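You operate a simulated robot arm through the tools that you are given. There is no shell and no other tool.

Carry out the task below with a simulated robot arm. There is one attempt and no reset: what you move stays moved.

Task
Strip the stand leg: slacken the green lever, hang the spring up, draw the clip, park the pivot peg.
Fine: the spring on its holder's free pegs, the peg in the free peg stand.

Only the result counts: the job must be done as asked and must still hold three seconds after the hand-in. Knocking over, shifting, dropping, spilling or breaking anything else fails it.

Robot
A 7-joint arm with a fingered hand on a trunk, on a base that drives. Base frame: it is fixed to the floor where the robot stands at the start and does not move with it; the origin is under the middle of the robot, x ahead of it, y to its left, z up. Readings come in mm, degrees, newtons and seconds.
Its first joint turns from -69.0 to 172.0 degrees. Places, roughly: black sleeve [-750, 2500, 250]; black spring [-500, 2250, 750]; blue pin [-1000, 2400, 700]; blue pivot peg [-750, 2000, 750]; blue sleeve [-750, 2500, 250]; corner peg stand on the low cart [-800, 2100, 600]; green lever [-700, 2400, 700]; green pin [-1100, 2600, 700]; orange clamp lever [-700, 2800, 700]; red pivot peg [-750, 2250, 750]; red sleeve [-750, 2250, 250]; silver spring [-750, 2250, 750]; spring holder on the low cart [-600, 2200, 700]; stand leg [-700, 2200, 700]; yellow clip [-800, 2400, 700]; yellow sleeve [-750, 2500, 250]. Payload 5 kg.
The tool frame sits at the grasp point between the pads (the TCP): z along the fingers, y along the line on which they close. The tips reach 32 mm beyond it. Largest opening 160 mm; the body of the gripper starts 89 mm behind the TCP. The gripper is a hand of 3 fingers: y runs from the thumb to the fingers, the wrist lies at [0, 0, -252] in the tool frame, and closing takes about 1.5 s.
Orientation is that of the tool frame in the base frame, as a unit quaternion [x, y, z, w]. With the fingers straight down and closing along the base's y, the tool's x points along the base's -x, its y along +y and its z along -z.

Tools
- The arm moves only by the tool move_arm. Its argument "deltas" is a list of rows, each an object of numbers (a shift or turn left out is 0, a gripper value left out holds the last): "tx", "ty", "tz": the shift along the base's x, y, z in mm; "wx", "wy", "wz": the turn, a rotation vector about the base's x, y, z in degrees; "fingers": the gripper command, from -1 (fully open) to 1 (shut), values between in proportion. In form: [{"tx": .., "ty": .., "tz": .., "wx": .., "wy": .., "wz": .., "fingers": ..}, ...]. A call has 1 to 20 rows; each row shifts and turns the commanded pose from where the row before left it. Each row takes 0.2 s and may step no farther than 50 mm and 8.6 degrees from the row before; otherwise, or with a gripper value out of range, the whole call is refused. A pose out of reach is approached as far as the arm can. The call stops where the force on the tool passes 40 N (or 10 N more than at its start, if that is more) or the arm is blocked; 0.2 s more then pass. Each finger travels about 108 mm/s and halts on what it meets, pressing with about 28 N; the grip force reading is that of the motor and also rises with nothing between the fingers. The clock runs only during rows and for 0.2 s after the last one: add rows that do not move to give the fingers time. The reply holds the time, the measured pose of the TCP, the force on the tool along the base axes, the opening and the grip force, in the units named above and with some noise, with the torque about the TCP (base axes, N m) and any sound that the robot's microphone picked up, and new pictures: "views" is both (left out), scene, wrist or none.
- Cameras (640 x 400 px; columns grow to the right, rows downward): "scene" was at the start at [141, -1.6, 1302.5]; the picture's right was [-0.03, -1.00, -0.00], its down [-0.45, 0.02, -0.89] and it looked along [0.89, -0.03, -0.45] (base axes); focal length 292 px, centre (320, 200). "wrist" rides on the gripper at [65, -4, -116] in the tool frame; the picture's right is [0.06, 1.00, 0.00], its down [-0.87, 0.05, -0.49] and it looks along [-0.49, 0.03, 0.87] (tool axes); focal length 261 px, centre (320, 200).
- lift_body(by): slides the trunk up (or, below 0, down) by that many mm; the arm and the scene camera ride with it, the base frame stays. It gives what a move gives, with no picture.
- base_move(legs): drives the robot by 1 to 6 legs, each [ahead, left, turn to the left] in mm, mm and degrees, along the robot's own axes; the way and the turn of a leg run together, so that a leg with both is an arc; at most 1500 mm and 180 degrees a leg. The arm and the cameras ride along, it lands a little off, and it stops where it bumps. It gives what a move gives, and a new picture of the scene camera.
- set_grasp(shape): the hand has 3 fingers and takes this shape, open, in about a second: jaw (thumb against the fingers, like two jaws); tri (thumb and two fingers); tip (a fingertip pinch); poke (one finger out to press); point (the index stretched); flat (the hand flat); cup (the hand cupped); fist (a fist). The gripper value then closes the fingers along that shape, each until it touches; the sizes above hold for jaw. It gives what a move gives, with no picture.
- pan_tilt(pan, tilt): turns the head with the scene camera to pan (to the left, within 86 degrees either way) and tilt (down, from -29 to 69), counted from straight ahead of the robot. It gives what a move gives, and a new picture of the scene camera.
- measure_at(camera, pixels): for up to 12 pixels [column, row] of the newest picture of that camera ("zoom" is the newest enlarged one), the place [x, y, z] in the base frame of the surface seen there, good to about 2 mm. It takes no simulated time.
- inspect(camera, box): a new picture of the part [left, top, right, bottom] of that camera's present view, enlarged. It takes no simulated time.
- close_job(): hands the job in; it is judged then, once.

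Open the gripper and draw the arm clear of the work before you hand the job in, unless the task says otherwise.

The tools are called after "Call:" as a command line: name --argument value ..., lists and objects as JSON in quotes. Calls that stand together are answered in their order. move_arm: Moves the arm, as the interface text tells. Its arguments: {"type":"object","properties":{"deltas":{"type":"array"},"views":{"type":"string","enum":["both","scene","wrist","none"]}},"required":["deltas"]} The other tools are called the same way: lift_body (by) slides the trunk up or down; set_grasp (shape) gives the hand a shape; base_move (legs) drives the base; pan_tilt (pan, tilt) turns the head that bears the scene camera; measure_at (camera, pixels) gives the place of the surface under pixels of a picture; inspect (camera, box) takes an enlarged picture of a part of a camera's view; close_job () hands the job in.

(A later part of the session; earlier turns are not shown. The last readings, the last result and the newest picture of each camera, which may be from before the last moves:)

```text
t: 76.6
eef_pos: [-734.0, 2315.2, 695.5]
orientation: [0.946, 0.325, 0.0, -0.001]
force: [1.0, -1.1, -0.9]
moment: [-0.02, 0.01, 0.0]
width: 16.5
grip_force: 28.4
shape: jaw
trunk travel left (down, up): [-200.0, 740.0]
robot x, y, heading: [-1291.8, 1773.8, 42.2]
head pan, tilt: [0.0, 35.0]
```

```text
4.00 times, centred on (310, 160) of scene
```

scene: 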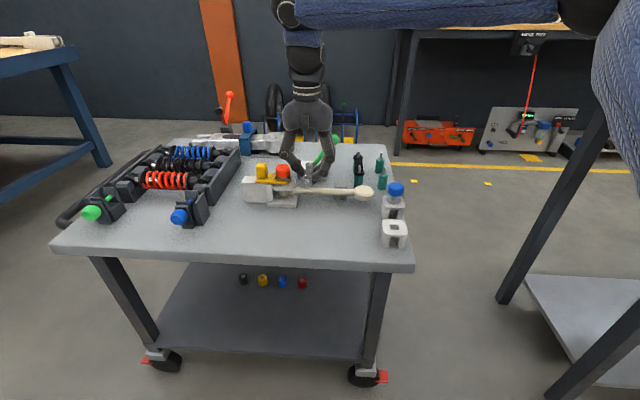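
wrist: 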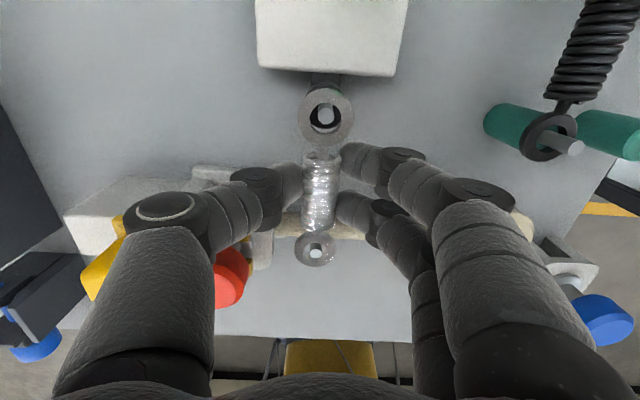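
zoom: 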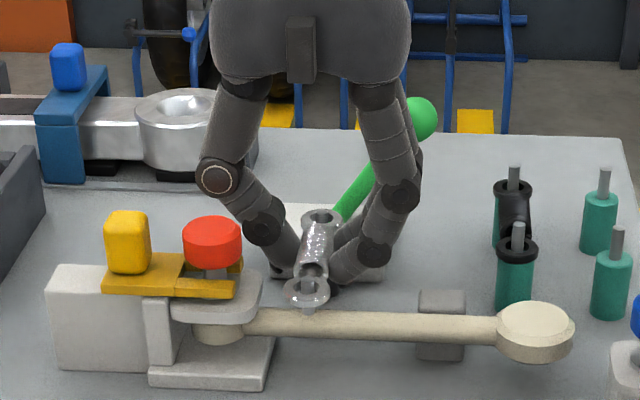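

The spring lifts evenly, with both pins visible centred in the loops. I'll lift clear above the lever knob, then translate by (+177.7,-102) towards the free pegs.

Call:
move_arm --deltas '[{"tz": 10}, {"tz": 20}, {"tz": 25}, {"tz": 25}, {"tx": 25, "ty": -15}, {"tx": 35, "ty": -20}, {"tx": 35, "ty": -20}, {"tx": 35, "ty": -20}, {"tx": 30, "ty": -17}, {"tx": 17.7, "ty": -10}, {}, {}]' --views "both"

Call:
inspect --camera "wrist" --box '[220, 60, 420, 290]'

```text
t: 79.2
eef_pos: [-554.9, 2210.9, 775.9]
orientation: [0.946, 0.326, 0.0, 0.0]
force: [0.2, -0.5, -0.7]
moment: [-0.05, 0.02, -0.02]
width: 16.3
grip_force: 28.4
shape: jaw
trunk travel left (down, up): [-200.0, 740.0]
robot x, y, heading: [-1293.1, 1775.2, 42.3]
head pan, tilt: [0.0, 35.0]
```

scene: 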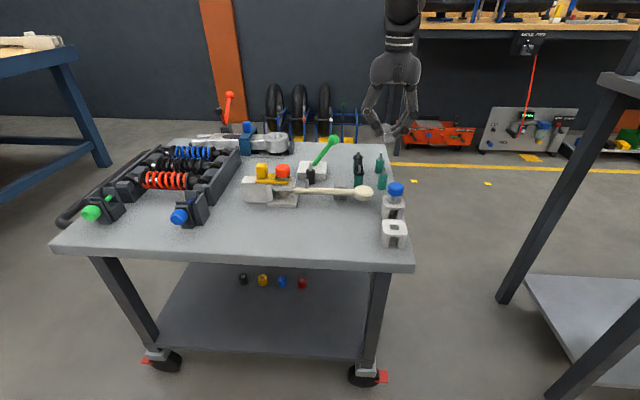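
wrist: 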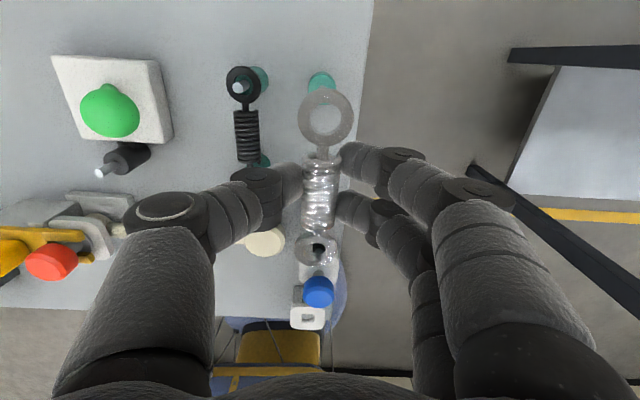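

```text
1.74 times, centred on (320, 175) of wrist
```

zoom: 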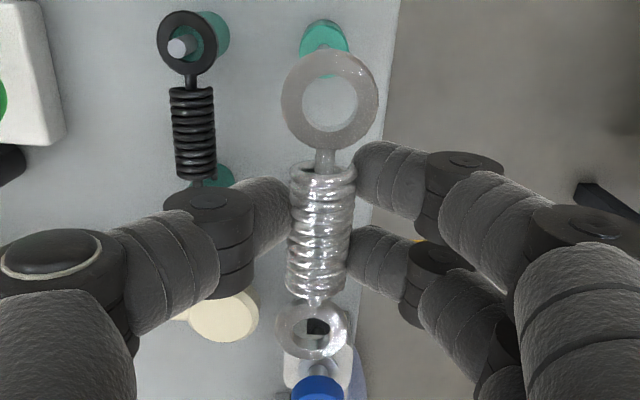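

The spring is steady in the grip. I'll measure both loop rims to compute their centres and compare with the free pins.

Call:
measure_at --camera "zoom" --pixels '[[292, 100], [367, 100], [329, 62], [329, 140], [300, 72], [358, 130], [284, 328], [340, 325], [312, 352], [295, 345], [325, 35], [180, 47]]'

```text
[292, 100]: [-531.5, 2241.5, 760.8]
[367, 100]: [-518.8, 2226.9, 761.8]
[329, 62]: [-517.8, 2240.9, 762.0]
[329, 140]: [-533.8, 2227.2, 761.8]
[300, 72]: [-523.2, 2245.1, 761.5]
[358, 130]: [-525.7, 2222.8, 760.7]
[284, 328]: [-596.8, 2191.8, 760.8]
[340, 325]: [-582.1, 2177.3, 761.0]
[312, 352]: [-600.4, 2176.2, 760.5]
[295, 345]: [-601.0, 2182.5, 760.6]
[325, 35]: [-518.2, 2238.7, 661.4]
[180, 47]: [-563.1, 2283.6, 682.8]
```

Loop centres come out at about (-525.5,2234.1) and (-590.5,2183.8), within about 2 mm of the pins. I'll correct by (-1.2,+0.9) and lower to just above the pin tips.

Call:
move_arm --deltas '[{"tx": -1.2, "ty": 0.9, "tz": -20}, {"tz": -25}, {"tz": -20}, {"tz": -6}, {}, {}]' --views "both"

Call:
inspect --camera "wrist" --box '[240, 70, 400, 170]'

Call:
inspect --camera "wrist" --box '[240, 200, 400, 300]'

Call:
inspect --camera "scene" --box '[320, 110, 440, 210]'

```text
t: 80.6
eef_pos: [-557.9, 2212.5, 704.0]
orientation: [0.946, 0.324, 0.001, -0.001]
force: [0.1, -0.3, -0.4]
moment: [-0.01, 0.03, 0.03]
width: 16.5
grip_force: 28.3
shape: jaw
trunk travel left (down, up): [-200.0, 740.0]
robot x, y, heading: [-1292.4, 1778.8, 41.9]
head pan, tilt: [0.0, 35.0]
```

scene: 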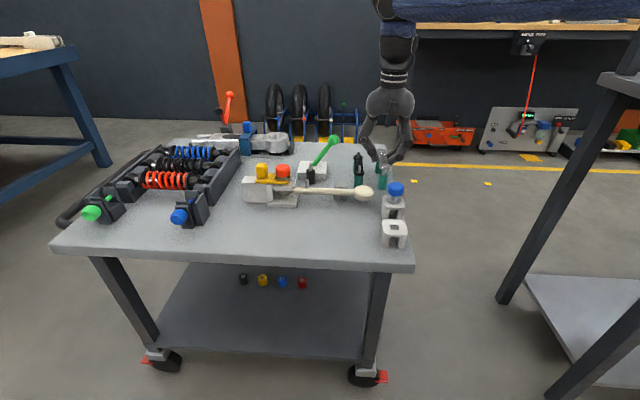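
wrist: 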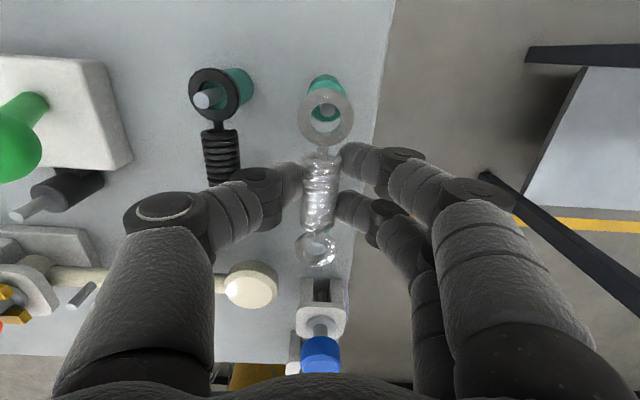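

```text
4.00 times, centred on (320, 120) of wrist
```

zoom: 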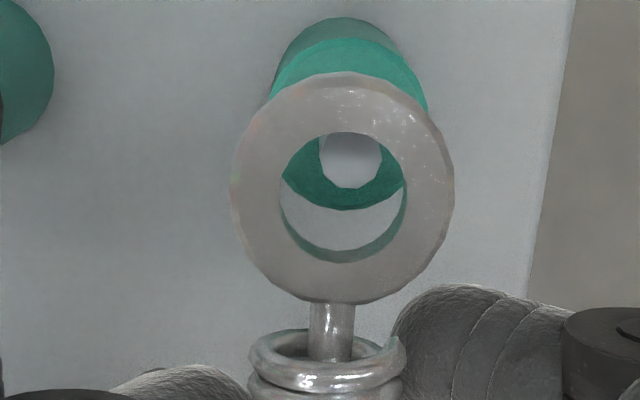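

```text
4.00 times, centred on (320, 250) of wrist
```

zoom: 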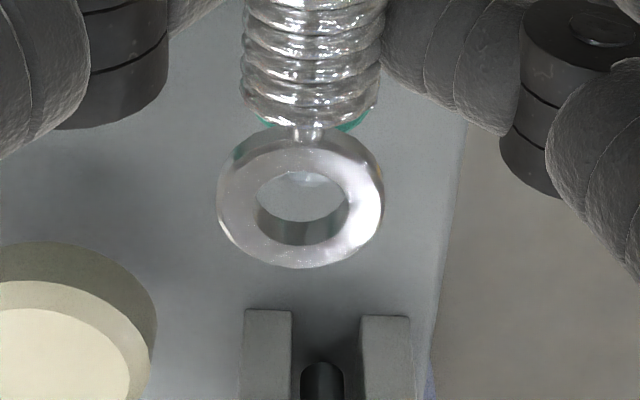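

```text
4.00 times, centred on (380, 160) of scene
```

zoom: 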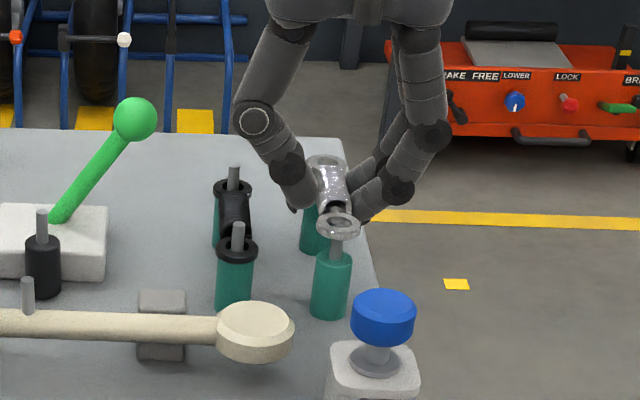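

In the far loop the pin shows slightly high in the hole, and the near pin is mostly hidden. I'll measure the rims and pins from this close view.

Call:
inspect --camera "wrist" --box '[240, 70, 400, 170]'

Call:
measure_at --camera "zoom" --pixels '[[350, 165], [350, 145], [257, 185], [430, 185], [345, 100], [345, 280], [233, 190], [452, 190], [345, 75], [345, 298]]'

Call:
inspect --camera "wrist" --box '[240, 200, 400, 300]'

Call:
measure_at --camera "zoom" --pixels '[[305, 180], [235, 200], [365, 200], [300, 160], [300, 245], [220, 200], [380, 200], [300, 265], [345, 125], [260, 122]]'

```text
4.00 times, centred on (320, 120) of wrist
```

zoom: 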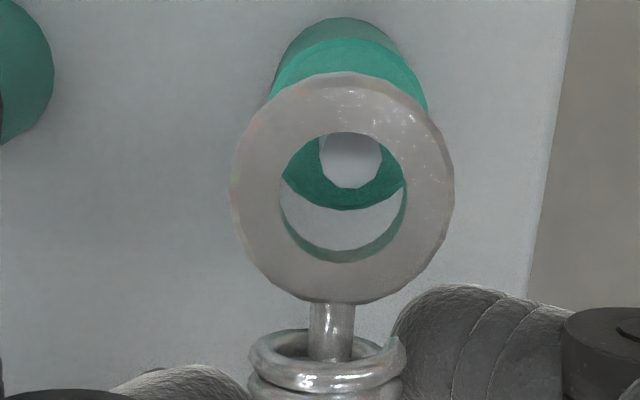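

```text
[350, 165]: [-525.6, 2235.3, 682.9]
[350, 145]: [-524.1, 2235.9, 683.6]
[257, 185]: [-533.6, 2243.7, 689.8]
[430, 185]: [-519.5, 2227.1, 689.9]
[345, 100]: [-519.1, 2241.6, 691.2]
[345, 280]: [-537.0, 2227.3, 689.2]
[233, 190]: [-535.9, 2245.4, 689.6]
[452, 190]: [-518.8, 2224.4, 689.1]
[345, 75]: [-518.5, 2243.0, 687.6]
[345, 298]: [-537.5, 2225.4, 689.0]
```

```text
4.00 times, centred on (320, 250) of wrist
```

zoom: 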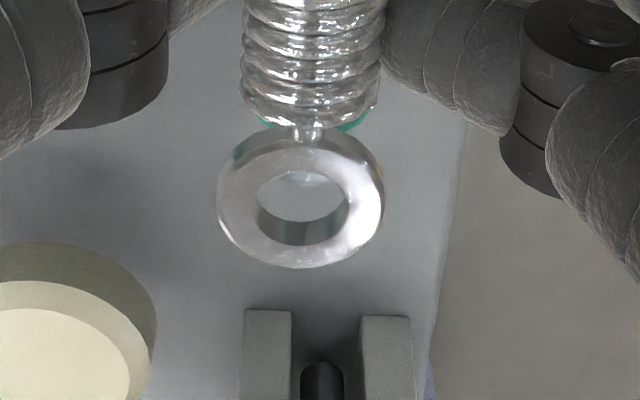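

```text
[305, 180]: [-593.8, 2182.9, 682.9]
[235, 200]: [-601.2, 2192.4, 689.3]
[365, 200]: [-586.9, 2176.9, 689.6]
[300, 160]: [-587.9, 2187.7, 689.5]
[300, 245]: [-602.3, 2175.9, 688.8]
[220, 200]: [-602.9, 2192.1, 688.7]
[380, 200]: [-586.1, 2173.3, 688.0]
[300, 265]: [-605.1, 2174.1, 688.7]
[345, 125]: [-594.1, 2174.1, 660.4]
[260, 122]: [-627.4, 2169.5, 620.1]
```

The loops are about 2 mm too close to the robot: far (-527.6,2234.6) against pin (-526,2235.1), near (-594.6,2183.2) against pin (-592.5,2184.6). I'll shift (+1.8,+1.2) and re-check.

Call:
move_arm --deltas '[{"tx": 1.8, "ty": 1.2}, {}, {}]' --views "none"

Call:
inspect --camera "wrist" --box '[240, 70, 400, 170]'

Call:
measure_at --camera "zoom" --pixels '[[350, 165], [257, 185], [430, 185], [345, 100], [345, 280], [233, 190], [452, 190]]'

Call:
inspect --camera "wrist" --box '[240, 200, 400, 300]'

Call:
measure_at --camera "zoom" --pixels '[[305, 182], [235, 200], [365, 200], [300, 160], [300, 245], [220, 200], [380, 200]]'

```text
t: 81.4
eef_pos: [-555.7, 2214.3, 703.4]
orientation: [0.946, 0.325, 0.0, 0.0]
force: [0.6, -0.5, -1.4]
moment: [-0.01, 0.01, 0.0]
width: 16.3
grip_force: 27.5
shape: jaw
trunk travel left (down, up): [-200.0, 740.0]
robot x, y, heading: [-1290.4, 1777.7, 41.9]
head pan, tilt: [0.0, 35.0]
```

```text
4.00 times, centred on (320, 120) of wrist
```

zoom: 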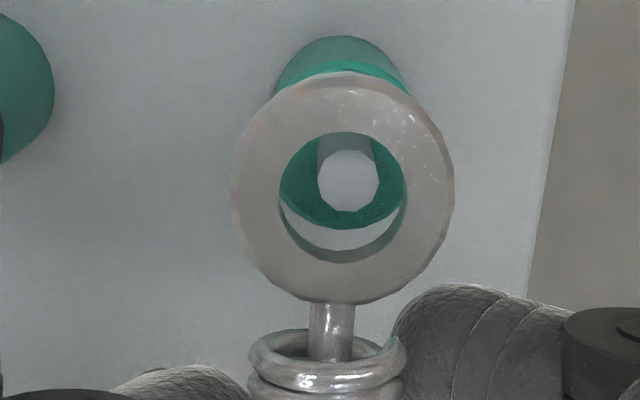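

```text
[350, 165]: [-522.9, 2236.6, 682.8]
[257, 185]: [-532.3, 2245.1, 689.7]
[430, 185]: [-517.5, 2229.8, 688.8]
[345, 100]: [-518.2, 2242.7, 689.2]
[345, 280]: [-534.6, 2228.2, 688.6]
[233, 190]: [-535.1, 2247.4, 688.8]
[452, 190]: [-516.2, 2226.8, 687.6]
```

```text
4.00 times, centred on (320, 250) of wrist
```

zoom: 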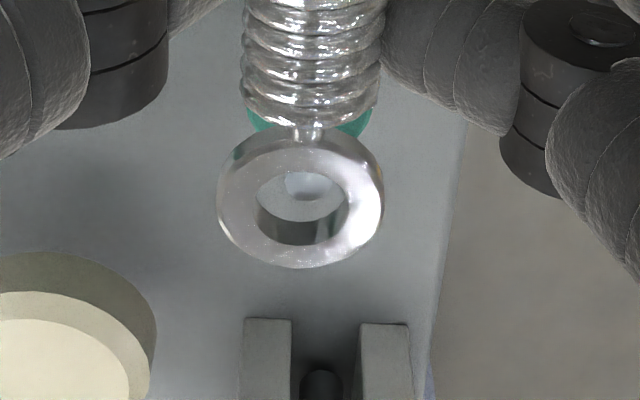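

```text
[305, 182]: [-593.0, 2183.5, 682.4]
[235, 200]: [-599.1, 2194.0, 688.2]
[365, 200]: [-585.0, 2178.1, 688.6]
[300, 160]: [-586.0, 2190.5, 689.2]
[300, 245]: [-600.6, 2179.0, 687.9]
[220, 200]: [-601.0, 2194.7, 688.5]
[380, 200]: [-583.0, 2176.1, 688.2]
```

Both pins now show well inside the loops, with residual offsets around 1 mm. I'll make a tiny correction and lower onto the pegs in small steps, watching the force.

Call:
move_arm --deltas '[{"tx": 0.4, "ty": -0.6}, {"tz": -3}, {"tz": -3}, {"tz": -3}, {}]' --views "none"

Call:
inspect --camera "wrist" --box '[240, 70, 400, 170]'

Call:
inspect --camera "wrist" --box '[240, 200, 400, 300]'

```text
t: 82.6
eef_pos: [-556.2, 2214.3, 694.9]
orientation: [0.946, 0.324, 0.0, 0.0]
force: [-1.0, 0.2, -0.3]
moment: [0.0, 0.0, 0.0]
width: 16.5
grip_force: 27.9
shape: jaw
trunk travel left (down, up): [-200.0, 740.0]
robot x, y, heading: [-1289.4, 1779.0, 42.1]
head pan, tilt: [0.0, 35.0]
```

```text
4.00 times, centred on (320, 120) of wrist
```

zoom: 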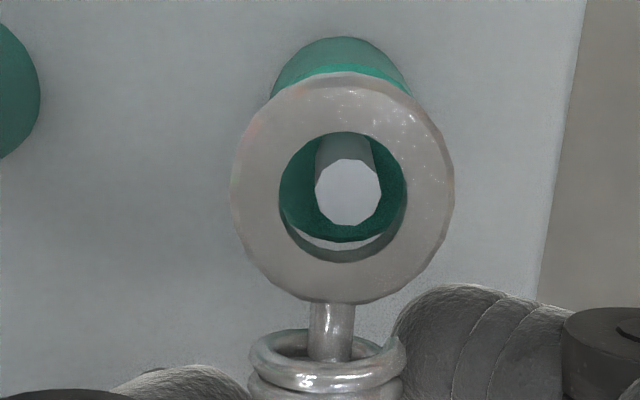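

```text
4.00 times, centred on (320, 250) of wrist
```

zoom: 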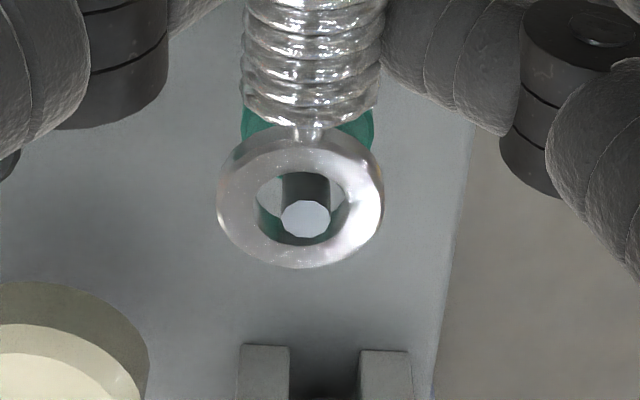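

Both pins are now passing through their loops with no force. I'll keep lowering to the seated height, TCP at about 683.5.

Call:
move_arm --deltas '[{"tz": -3}, {"tz": -3}, {"tz": -3}, {"tz": -2}, {}]' --views "both"

Call:
inspect --camera "scene" --box '[320, 110, 440, 210]'

Call:
inspect --camera "wrist" --box '[220, 60, 420, 290]'

Call:
measure_at --camera "zoom" --pixels '[[292, 100], [367, 100], [329, 62], [329, 140], [284, 328], [340, 325], [312, 352]]'

```text
t: 83.8
eef_pos: [-555.9, 2214.6, 683.8]
orientation: [0.946, 0.325, 0.0, 0.0]
force: [-0.4, 0.1, -0.8]
moment: [0.02, 0.03, -0.02]
width: 16.6
grip_force: 28.0
shape: jaw
trunk travel left (down, up): [-200.0, 740.0]
robot x, y, heading: [-1289.4, 1782.5, 41.8]
head pan, tilt: [0.0, 35.0]
```

scene: 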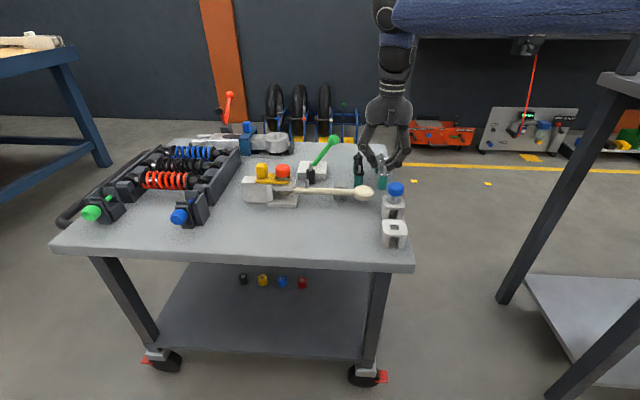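
wrist: 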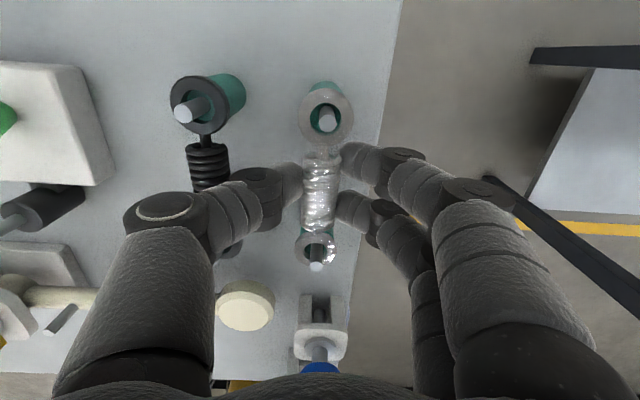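

```text
4.00 times, centred on (380, 160) of scene
```

zoom: 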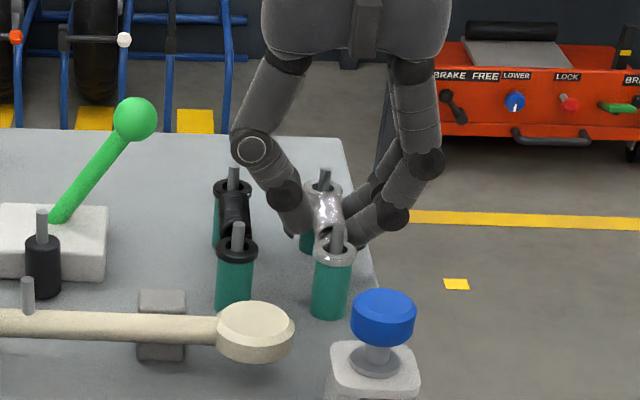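

```text
1.74 times, centred on (320, 175) of wrist
```

zoom: 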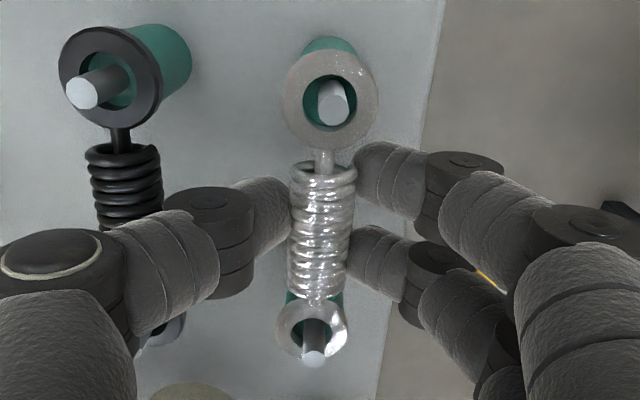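

```text
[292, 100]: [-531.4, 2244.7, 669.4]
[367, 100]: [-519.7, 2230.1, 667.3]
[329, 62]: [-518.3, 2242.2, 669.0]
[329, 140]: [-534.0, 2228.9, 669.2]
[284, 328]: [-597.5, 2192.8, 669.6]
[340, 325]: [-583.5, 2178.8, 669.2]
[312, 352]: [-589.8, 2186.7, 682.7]
```

The loop tops are at z≈669, about 2 mm above the seated height of 667. I'll ease down 2 mm more, then open slightly to release.

Call:
move_arm --deltas '[{"tz": -1}, {"tz": -1}, {}]' --views "none"

Call:
move_arm --deltas '[{"fingers": 0.7}, {"fingers": 0.66}, {"fingers": 0.62}, {}, {}]' --views "both"

Call:
inspect --camera "wrist" --box '[220, 60, 420, 290]'

Call:
inspect --camera "scene" --box '[320, 110, 440, 210]'

```text
t: 84.6
eef_pos: [-555.5, 2212.6, 680.7]
orientation: [0.946, 0.325, 0.0, 0.001]
force: [0.5, -0.3, 1.4]
moment: [-0.06, 0.03, -0.02]
width: 16.4
grip_force: 27.9
shape: jaw
trunk travel left (down, up): [-200.0, 740.0]
robot x, y, heading: [-1293.2, 1778.9, 41.9]
head pan, tilt: [0.0, 35.0]
```

```text
t: 85.8
eef_pos: [-555.9, 2212.8, 682.3]
orientation: [0.946, 0.325, 0.0, 0.0]
force: [0.3, -0.5, -0.3]
moment: [0.0, -0.02, -0.01]
width: 30.1
grip_force: 0.0
shape: jaw
trunk travel left (down, up): [-200.0, 740.0]
robot x, y, heading: [-1290.5, 1779.1, 41.8]
head pan, tilt: [0.0, 35.0]
```

scene: 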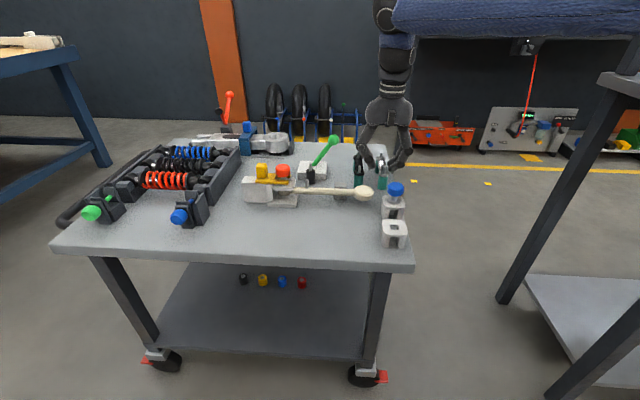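
wrist: 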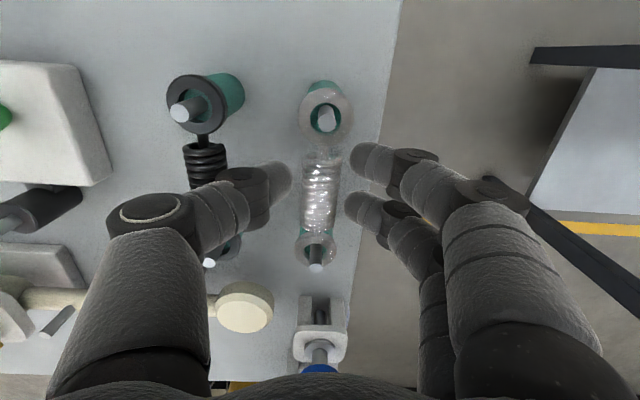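

```text
1.74 times, centred on (320, 175) of wrist
```

zoom: 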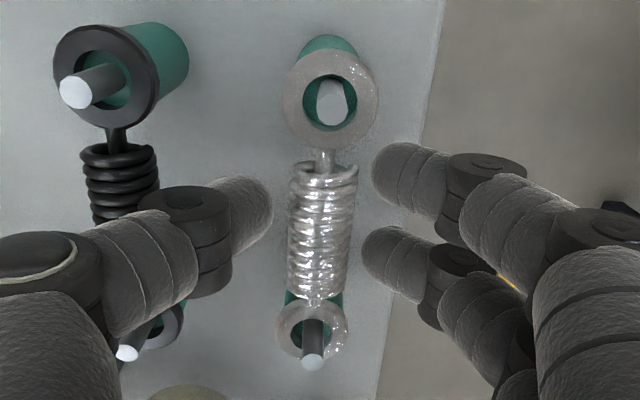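

```text
4.00 times, centred on (380, 160) of scene
```

zoom: 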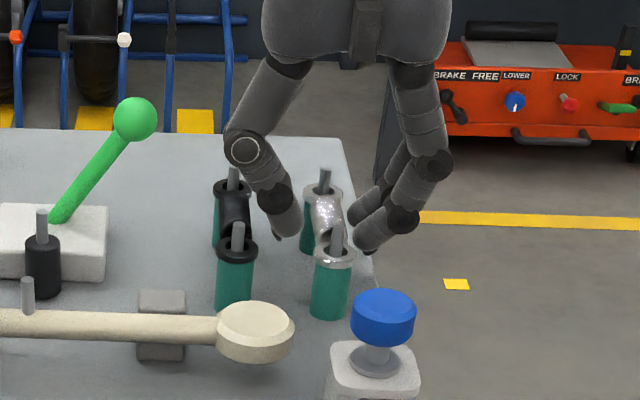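

The spring hangs on both free pegs and the hand is open and clear. I'll rise straight up.

Call:
move_arm --deltas '[{"tz": 8}, {"tz": 12}, {"tz": 25}, {"tz": 35}, {"tz": 40}, {"tz": 30}, {}]' --views "both"

Call:
inspect --camera "wrist" --box '[220, 40, 420, 190]'

Call:
measure_at --camera "zoom" --pixels '[[320, 150], [320, 200]]'

```text
t: 87.4
eef_pos: [-555.6, 2210.7, 831.4]
orientation: [0.946, 0.324, 0.0, 0.0]
force: [-0.8, 0.0, -0.5]
moment: [0.02, 0.01, 0.03]
width: 29.7
grip_force: 0.1
shape: jaw
trunk travel left (down, up): [-200.0, 740.0]
robot x, y, heading: [-1291.3, 1777.9, 41.9]
head pan, tilt: [0.0, 35.0]
```

scene: 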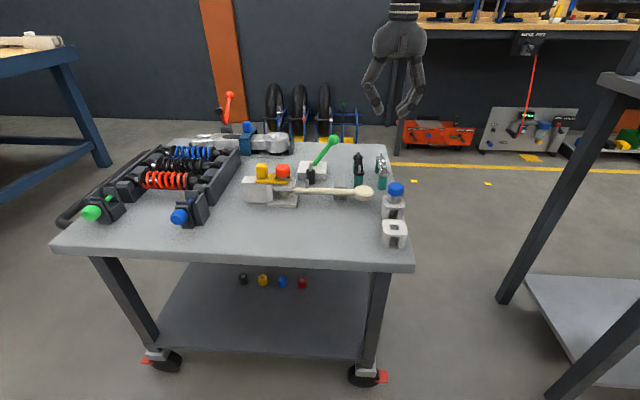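
wrist: 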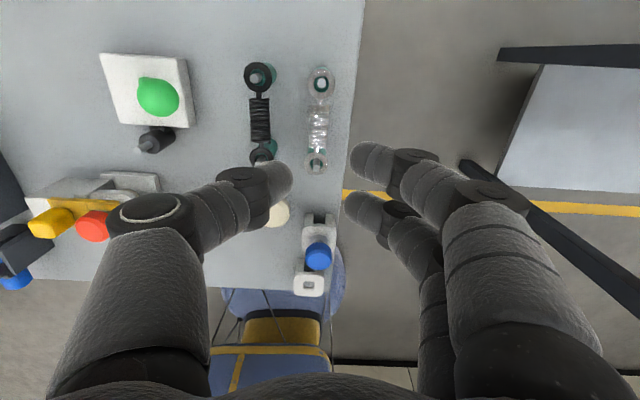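

```text
2.67 times, centred on (320, 115) of wrist
```

zoom: 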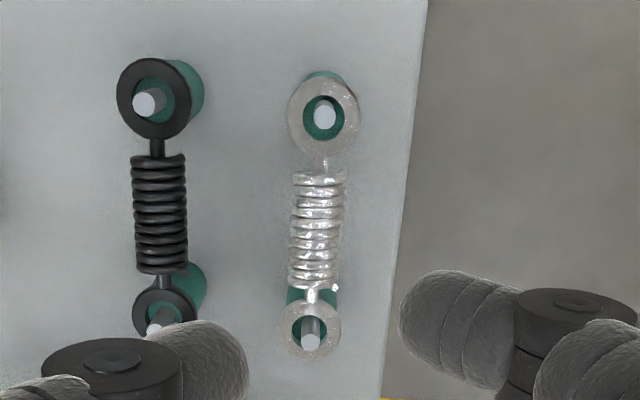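

```text
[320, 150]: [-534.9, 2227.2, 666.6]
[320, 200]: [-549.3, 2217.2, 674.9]
```

The silver spring is seated like the black one. Next is the yellow clip: I'll turn the hand 90° so it closes across the clip's knob and move above it.

Call:
move_arm --deltas '[{"wz": -8, "tx": -24, "ty": 12.6}, {"wz": -8, "tx": -24, "ty": 12.6}, {"wz": -8, "tx": -24, "ty": 12.6}, {"wz": -8, "tx": -24, "ty": 12.6}, {"wz": -8, "tx": -24, "ty": 12.6}, {"wz": -8, "tx": -24, "ty": 12.6}, {"wz": -8, "tx": -24, "ty": 12.6}, {"wz": -8, "tx": -24, "ty": 12.6}, {"wz": -8, "tx": -24, "ty": 12.6}, {"wz": -8, "tx": -24, "ty": 12.6}, {"wz": -8, "tx": -24, "ty": 12.6}, {"wz": -2, "tx": -21, "ty": 12.6, "fingers": 0.25}, {}, {}]' --views "both"

Call:
inspect --camera "wrist" --box '[220, 60, 420, 220]'

```text
t: 90.4
eef_pos: [-842.0, 2366.2, 830.9]
orientation: [0.898, -0.439, 0.0, 0.0]
force: [0.4, -0.2, 0.4]
moment: [-0.01, 0.02, -0.02]
width: 59.6
grip_force: 0.0
shape: jaw
trunk travel left (down, up): [-200.0, 740.0]
robot x, y, heading: [-1293.2, 1777.4, 42.1]
head pan, tilt: [0.0, 35.0]
```

scene: 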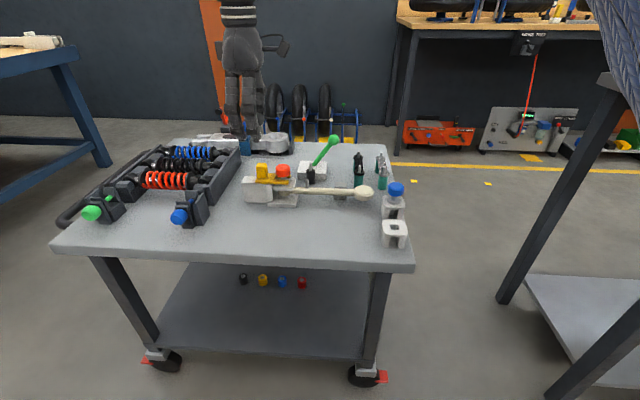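
wrist: 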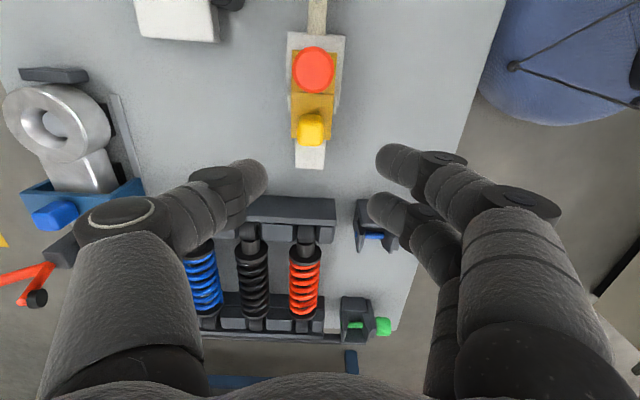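

```text
2.50 times, centred on (320, 140) of wrist
```

zoom: 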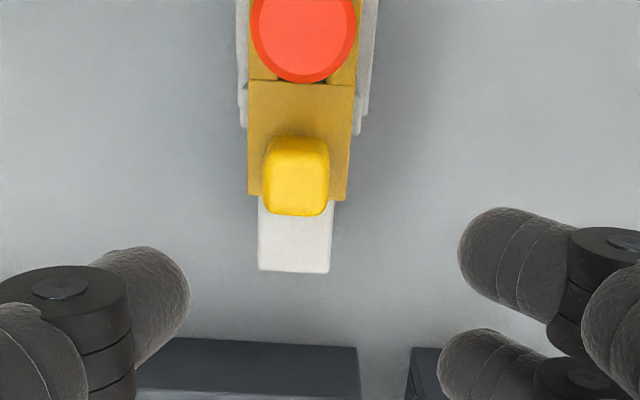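

The clip, knob and red peg are clear from above. I'll measure the knob, plate and block.

Call:
measure_at --camera "zoom" --pixels '[[297, 170], [268, 170], [326, 170], [297, 143], [297, 208], [256, 150], [345, 150], [252, 190], [343, 195], [295, 240], [295, 265], [304, 40]]'

Call:
measure_at --camera "wrist" --pixels '[[280, 205], [330, 210], [365, 220], [360, 205], [310, 50], [300, 95], [335, 95], [292, 100], [340, 100], [400, 120]]'

```text
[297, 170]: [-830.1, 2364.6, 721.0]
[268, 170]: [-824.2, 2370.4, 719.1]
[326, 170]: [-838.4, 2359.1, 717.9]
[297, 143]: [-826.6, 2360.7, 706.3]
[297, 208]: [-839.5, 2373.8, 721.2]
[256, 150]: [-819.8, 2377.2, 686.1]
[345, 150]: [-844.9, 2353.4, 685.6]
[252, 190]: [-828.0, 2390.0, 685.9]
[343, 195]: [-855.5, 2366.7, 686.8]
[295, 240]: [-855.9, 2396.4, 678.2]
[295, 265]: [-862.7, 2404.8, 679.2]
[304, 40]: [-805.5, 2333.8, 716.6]
```

```text
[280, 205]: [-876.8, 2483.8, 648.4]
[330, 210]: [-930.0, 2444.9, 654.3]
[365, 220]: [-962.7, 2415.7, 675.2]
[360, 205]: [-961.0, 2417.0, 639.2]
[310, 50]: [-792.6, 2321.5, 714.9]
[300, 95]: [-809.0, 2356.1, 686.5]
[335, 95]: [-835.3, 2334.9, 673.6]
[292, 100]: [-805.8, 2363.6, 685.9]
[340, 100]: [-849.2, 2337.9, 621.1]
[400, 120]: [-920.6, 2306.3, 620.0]
```

The knob centre is about (-833,2367), about 19 mm wide and spanning z 687–721, and the plate top is at z 686. I'll lower over the knob, biased 4 mm to the left to clear the red head.

Call:
move_arm --deltas '[{"tx": 6.3, "ty": 4.1, "tz": -20}, {"tz": -35}, {"tz": -30}, {}, {}]' --views "both"

Call:
inspect --camera "wrist" --box '[220, 60, 420, 220]'

Call:
inspect --camera "scene" --box '[200, 90, 340, 210]'

```text
t: 91.6
eef_pos: [-834.5, 2368.6, 746.7]
orientation: [0.899, -0.439, 0.0, 0.0]
force: [-0.4, 0.2, -0.4]
moment: [-0.03, -0.02, -0.01]
width: 59.6
grip_force: 0.1
shape: jaw
trunk travel left (down, up): [-200.0, 740.0]
robot x, y, heading: [-1290.2, 1779.9, 41.9]
head pan, tilt: [0.0, 35.0]
```

scene: 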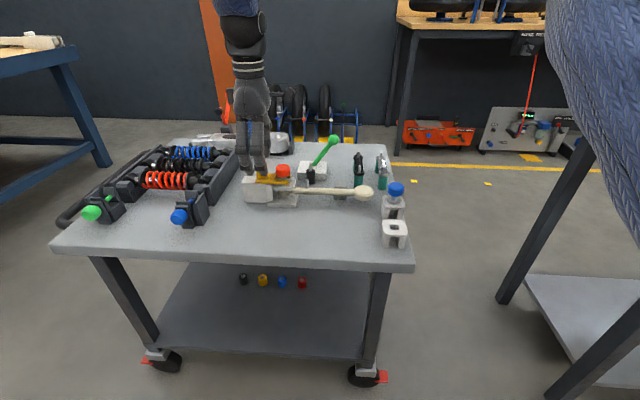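
wrist: 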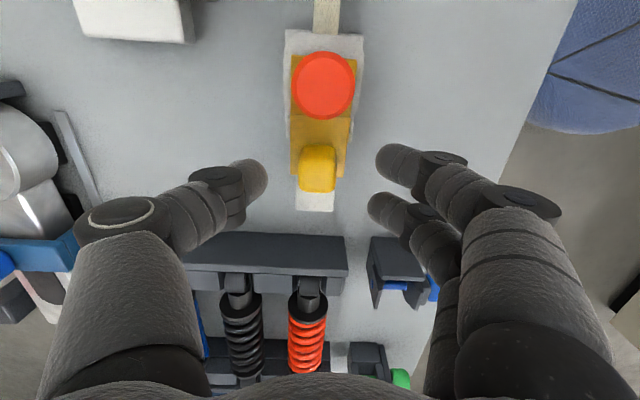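

```text
2.50 times, centred on (320, 140) of wrist
```

zoom: 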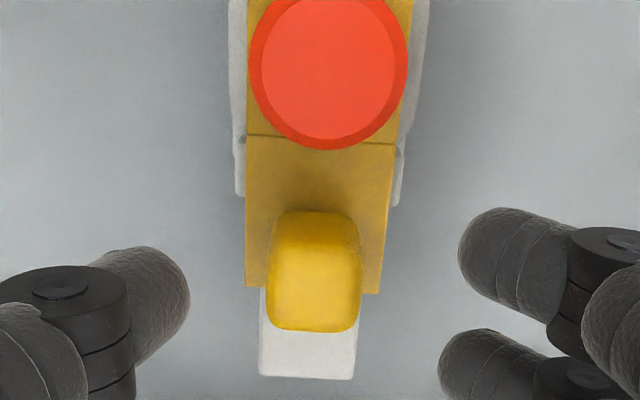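

```text
3.33 times, centred on (270, 150) of scene
```

zoom: 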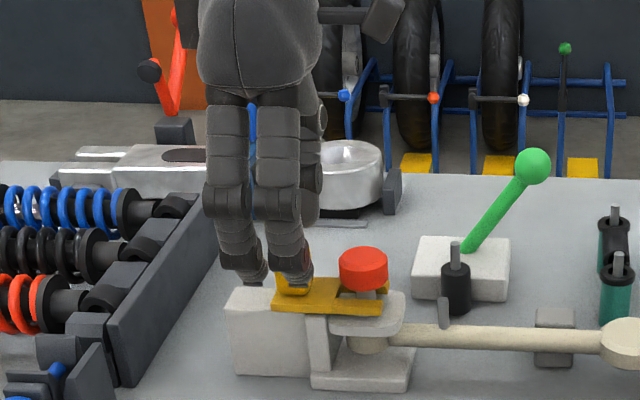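

The knob sits between the thumb and fingers, with about 2 mm of centring to do. I'll adjust and lower until the tips are just above the plate.

Call:
move_arm --deltas '[{"tx": 0, "ty": 2.5, "tz": -10}, {"tz": -10}, {"tz": -4}, {}]' --views "wrist"

Call:
inspect --camera "scene" --box '[220, 120, 340, 210]'

Call:
inspect --camera "wrist" --box '[220, 100, 420, 260]'

```text
t: 92.6
eef_pos: [-833.8, 2370.4, 722.9]
orientation: [0.898, -0.439, 0.0, 0.0]
force: [-0.4, 0.4, -0.1]
moment: [0.01, -0.02, 0.02]
width: 59.8
grip_force: 0.0
shape: jaw
trunk travel left (down, up): [-200.0, 740.0]
robot x, y, heading: [-1289.6, 1777.8, 41.8]
head pan, tilt: [0.0, 35.0]
```

wrist: 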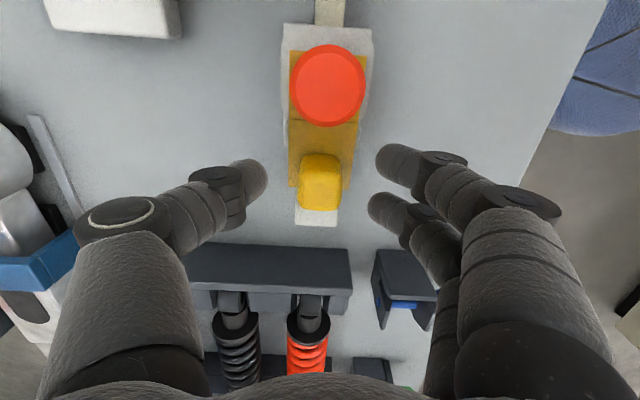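

```text
4.44 times, centred on (280, 165) of scene
```

zoom: 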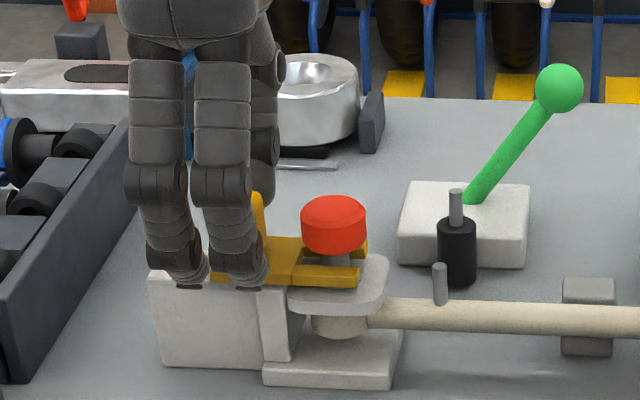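

```text
2.50 times, centred on (320, 180) of wrist
```

zoom: 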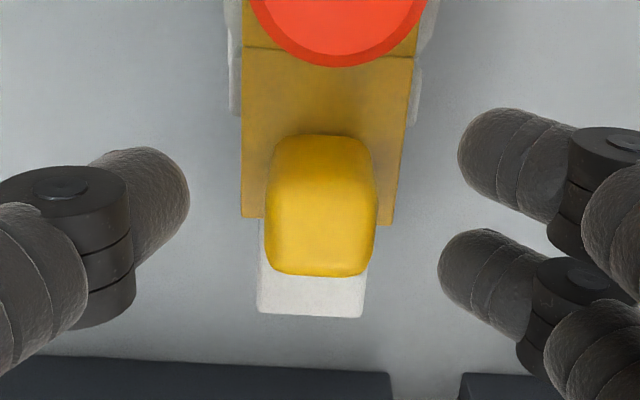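

The tips are level with the lower knob. I'll close slowly on the knob while watching for contact forces.

Call:
move_arm --deltas '[{"fingers": 0.5}, {}, {"fingers": 0.7}, {}, {"fingers": 1}, {}, {}, {}]' --views "wrist"

Call:
inspect --camera "scene" --box '[220, 120, 340, 210]'

Call:
inspect --camera "wrist" --box '[220, 100, 420, 260]'

```text
t: 94.4
eef_pos: [-835.3, 2371.8, 722.0]
orientation: [0.898, -0.439, -0.001, 0.0]
force: [-0.6, -0.1, -2.8]
moment: [-0.04, 0.08, -0.06]
width: 18.0
grip_force: 27.7
shape: jaw
trunk travel left (down, up): [-200.0, 740.0]
robot x, y, heading: [-1289.9, 1781.0, 42.1]
head pan, tilt: [0.0, 35.0]
```

wrist: 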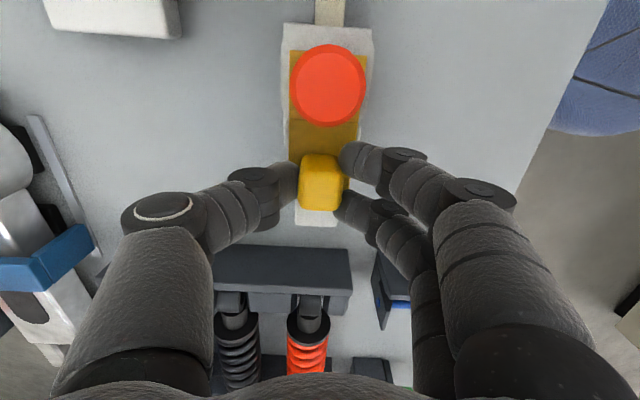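

```text
4.44 times, centred on (280, 165) of scene
```

zoom: 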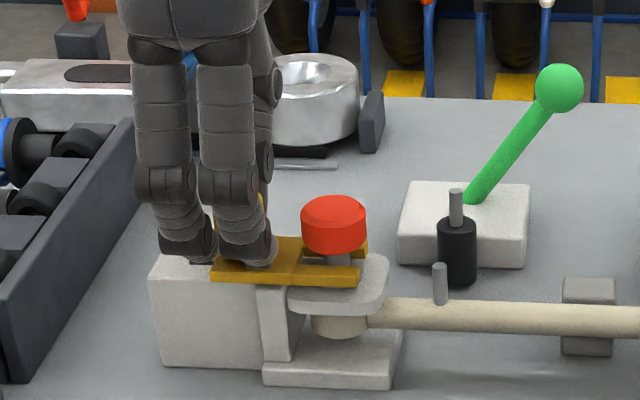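

```text
2.50 times, centred on (320, 180) of wrist
```

zoom: 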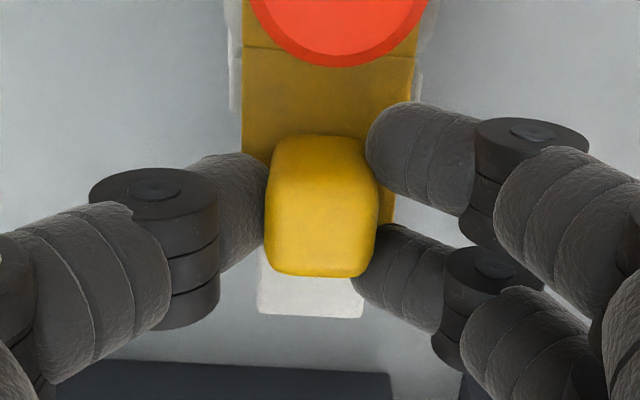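

The knob is gripped at 18 mm, and the clip is parallel to my pull axis. I'll draw it left along +d in small steps.

Call:
move_arm --deltas '[{"tx": -2.5, "ty": 3.2}, {"tx": -2.5, "ty": 3.2}, {"tx": -2.5, "ty": 3.2}, {}]' --views "wrist"

Call:
inspect --camera "scene" --box '[220, 120, 340, 210]'

```text
t: 95.4
eef_pos: [-842.7, 2381.7, 723.7]
orientation: [0.898, -0.439, -0.001, 0.001]
force: [-0.5, -2.6, -14.4]
moment: [-0.02, 0.08, -0.09]
width: 17.3
grip_force: 27.6
shape: jaw
trunk travel left (down, up): [-200.0, 740.0]
robot x, y, heading: [-1292.8, 1775.7, 42.0]
head pan, tilt: [0.0, 35.0]
```

wrist: 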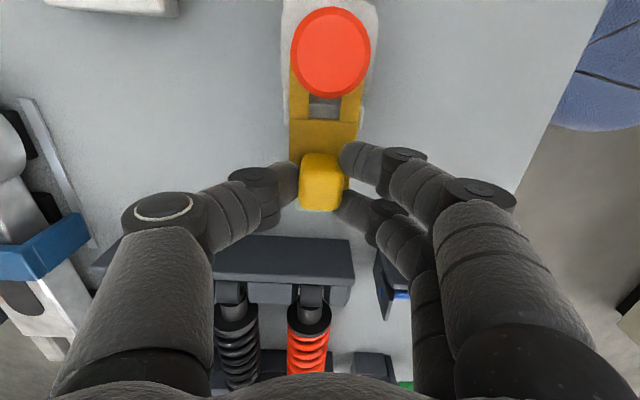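

```text
4.44 times, centred on (280, 165) of scene
```

zoom: 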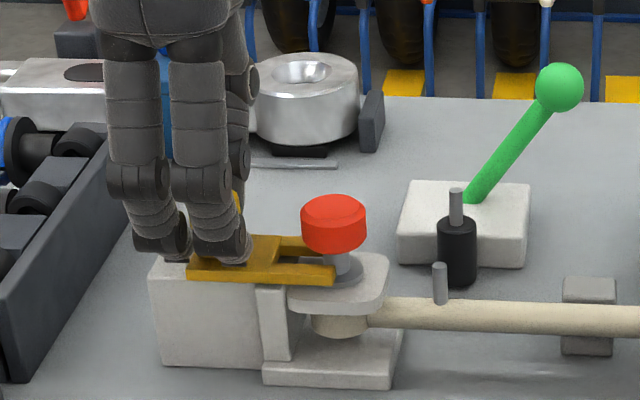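

The fork is sliding out; its slot is visible behind the red peg. The tool reads -14 N in z, so the clip is being pressed up slightly. I'll lower 1.5 mm to relieve that and keep drawing.

Call:
move_arm --deltas '[{"tz": -1.5}, {"tx": -2.5, "ty": 3.2}, {"tx": -2.5, "ty": 3.2}, {"tx": -2.5, "ty": 3.2}, {}]' --views "wrist"

Call:
inspect --camera "scene" --box '[220, 120, 340, 210]'

```text
t: 96.6
eef_pos: [-850.1, 2390.4, 723.2]
orientation: [0.898, -0.439, 0.0, 0.0]
force: [2.6, 0.9, 2.7]
moment: [-0.01, -0.02, -0.07]
width: 17.5
grip_force: 27.8
shape: jaw
trunk travel left (down, up): [-200.0, 740.0]
robot x, y, heading: [-1290.8, 1776.1, 41.8]
head pan, tilt: [0.0, 35.0]
```

wrist: 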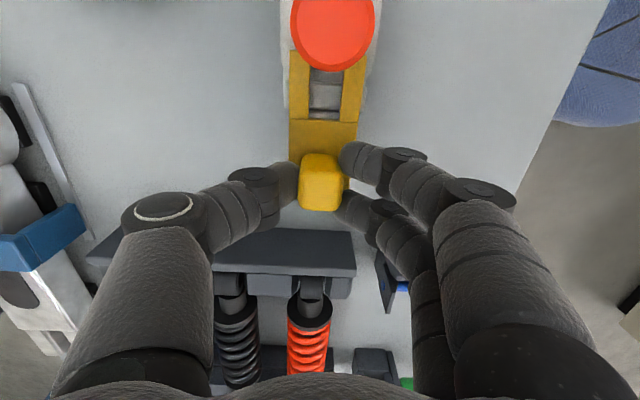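

```text
4.44 times, centred on (280, 165) of scene
```

zoom: 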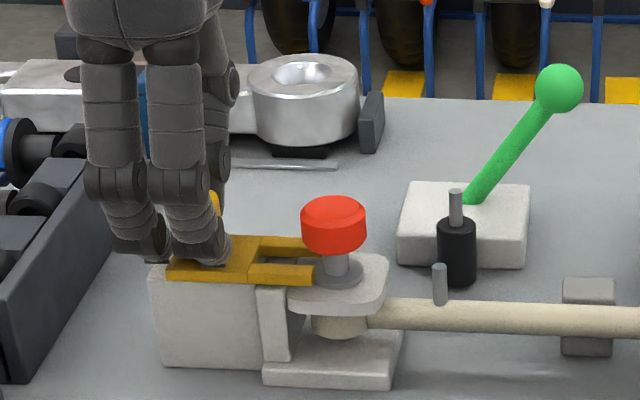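

Forces are low and the prong tips are nearly at the peg. I'll draw another 24 mm to clear it fully.

Call:
move_arm --deltas '[{"tx": -2.5, "ty": 3.2}, {"tx": -2.5, "ty": 3.2}, {"tx": -2.5, "ty": 3.2}, {"tx": -2.5, "ty": 3.2}, {"tx": -2.5, "ty": 3.2}, {"tx": -2.5, "ty": 3.2}, {}]' --views "wrist"

Call:
inspect --camera "scene" --box '[220, 120, 340, 210]'

```text
t: 98.2
eef_pos: [-867.9, 2410.7, 721.6]
orientation: [0.899, -0.438, -0.001, 0.001]
force: [-8.8, -5.4, -3.2]
moment: [-0.09, 0.2, -0.07]
width: 10.8
grip_force: 28.0
shape: jaw
trunk travel left (down, up): [-200.0, 740.0]
robot x, y, heading: [-1290.3, 1776.7, 41.9]
head pan, tilt: [0.0, 35.0]
```

wrist: 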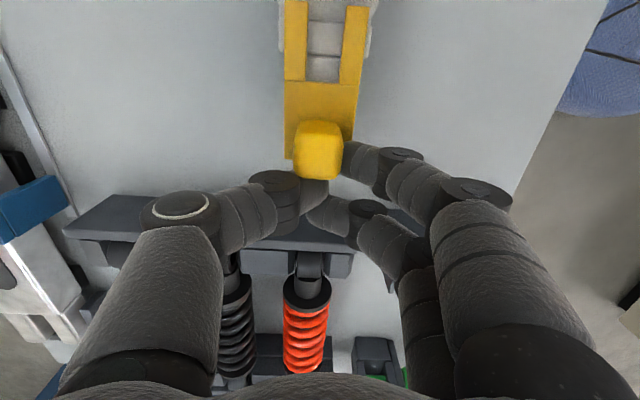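

```text
4.44 times, centred on (280, 165) of scene
```

zoom: 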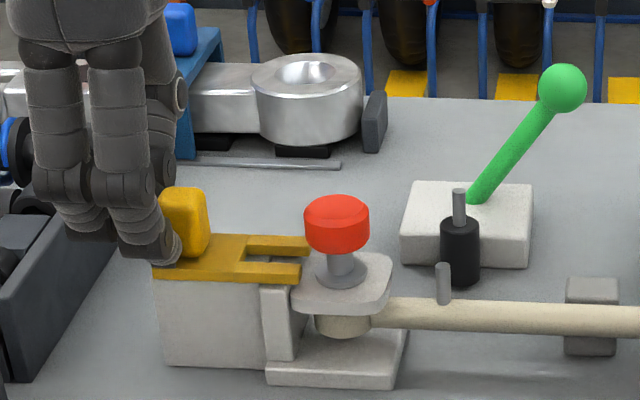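

The fingers slipped back off the knob because my bias put one finger behind it. The clip's prongs do look clear of the peg now. I'll open and re-measure the knob for a centred re-grip.

Call:
move_arm --deltas '[{"fingers": 0.3}, {}, {}, {}, {"tz": 15}, {}]' --views "wrist"

Call:
inspect --camera "wrist" --box '[240, 0, 400, 200]'

Call:
inspect --camera "scene" --box '[220, 120, 340, 210]'

```text
t: 99.6
eef_pos: [-862.9, 2409.3, 737.0]
orientation: [0.898, -0.44, 0.0, 0.0]
force: [0.1, 0.1, 0.0]
moment: [-0.01, -0.02, -0.02]
width: 55.6
grip_force: 0.1
shape: jaw
trunk travel left (down, up): [-200.0, 740.0]
robot x, y, heading: [-1287.6, 1776.5, 42.1]
head pan, tilt: [0.0, 35.0]
```

wrist: 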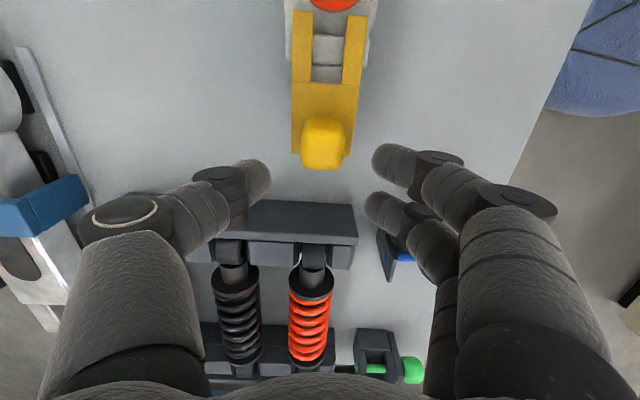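

```text
2.00 times, centred on (320, 100) of wrist
```

zoom: 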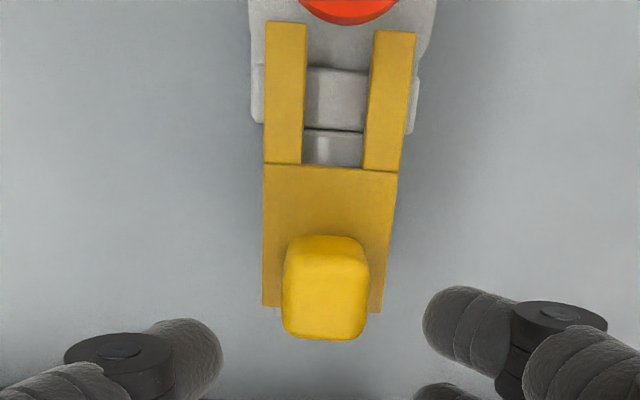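

```text
4.44 times, centred on (280, 165) of scene
```

zoom: 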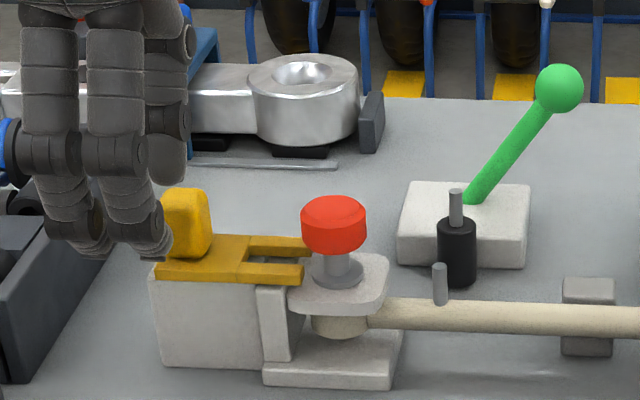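

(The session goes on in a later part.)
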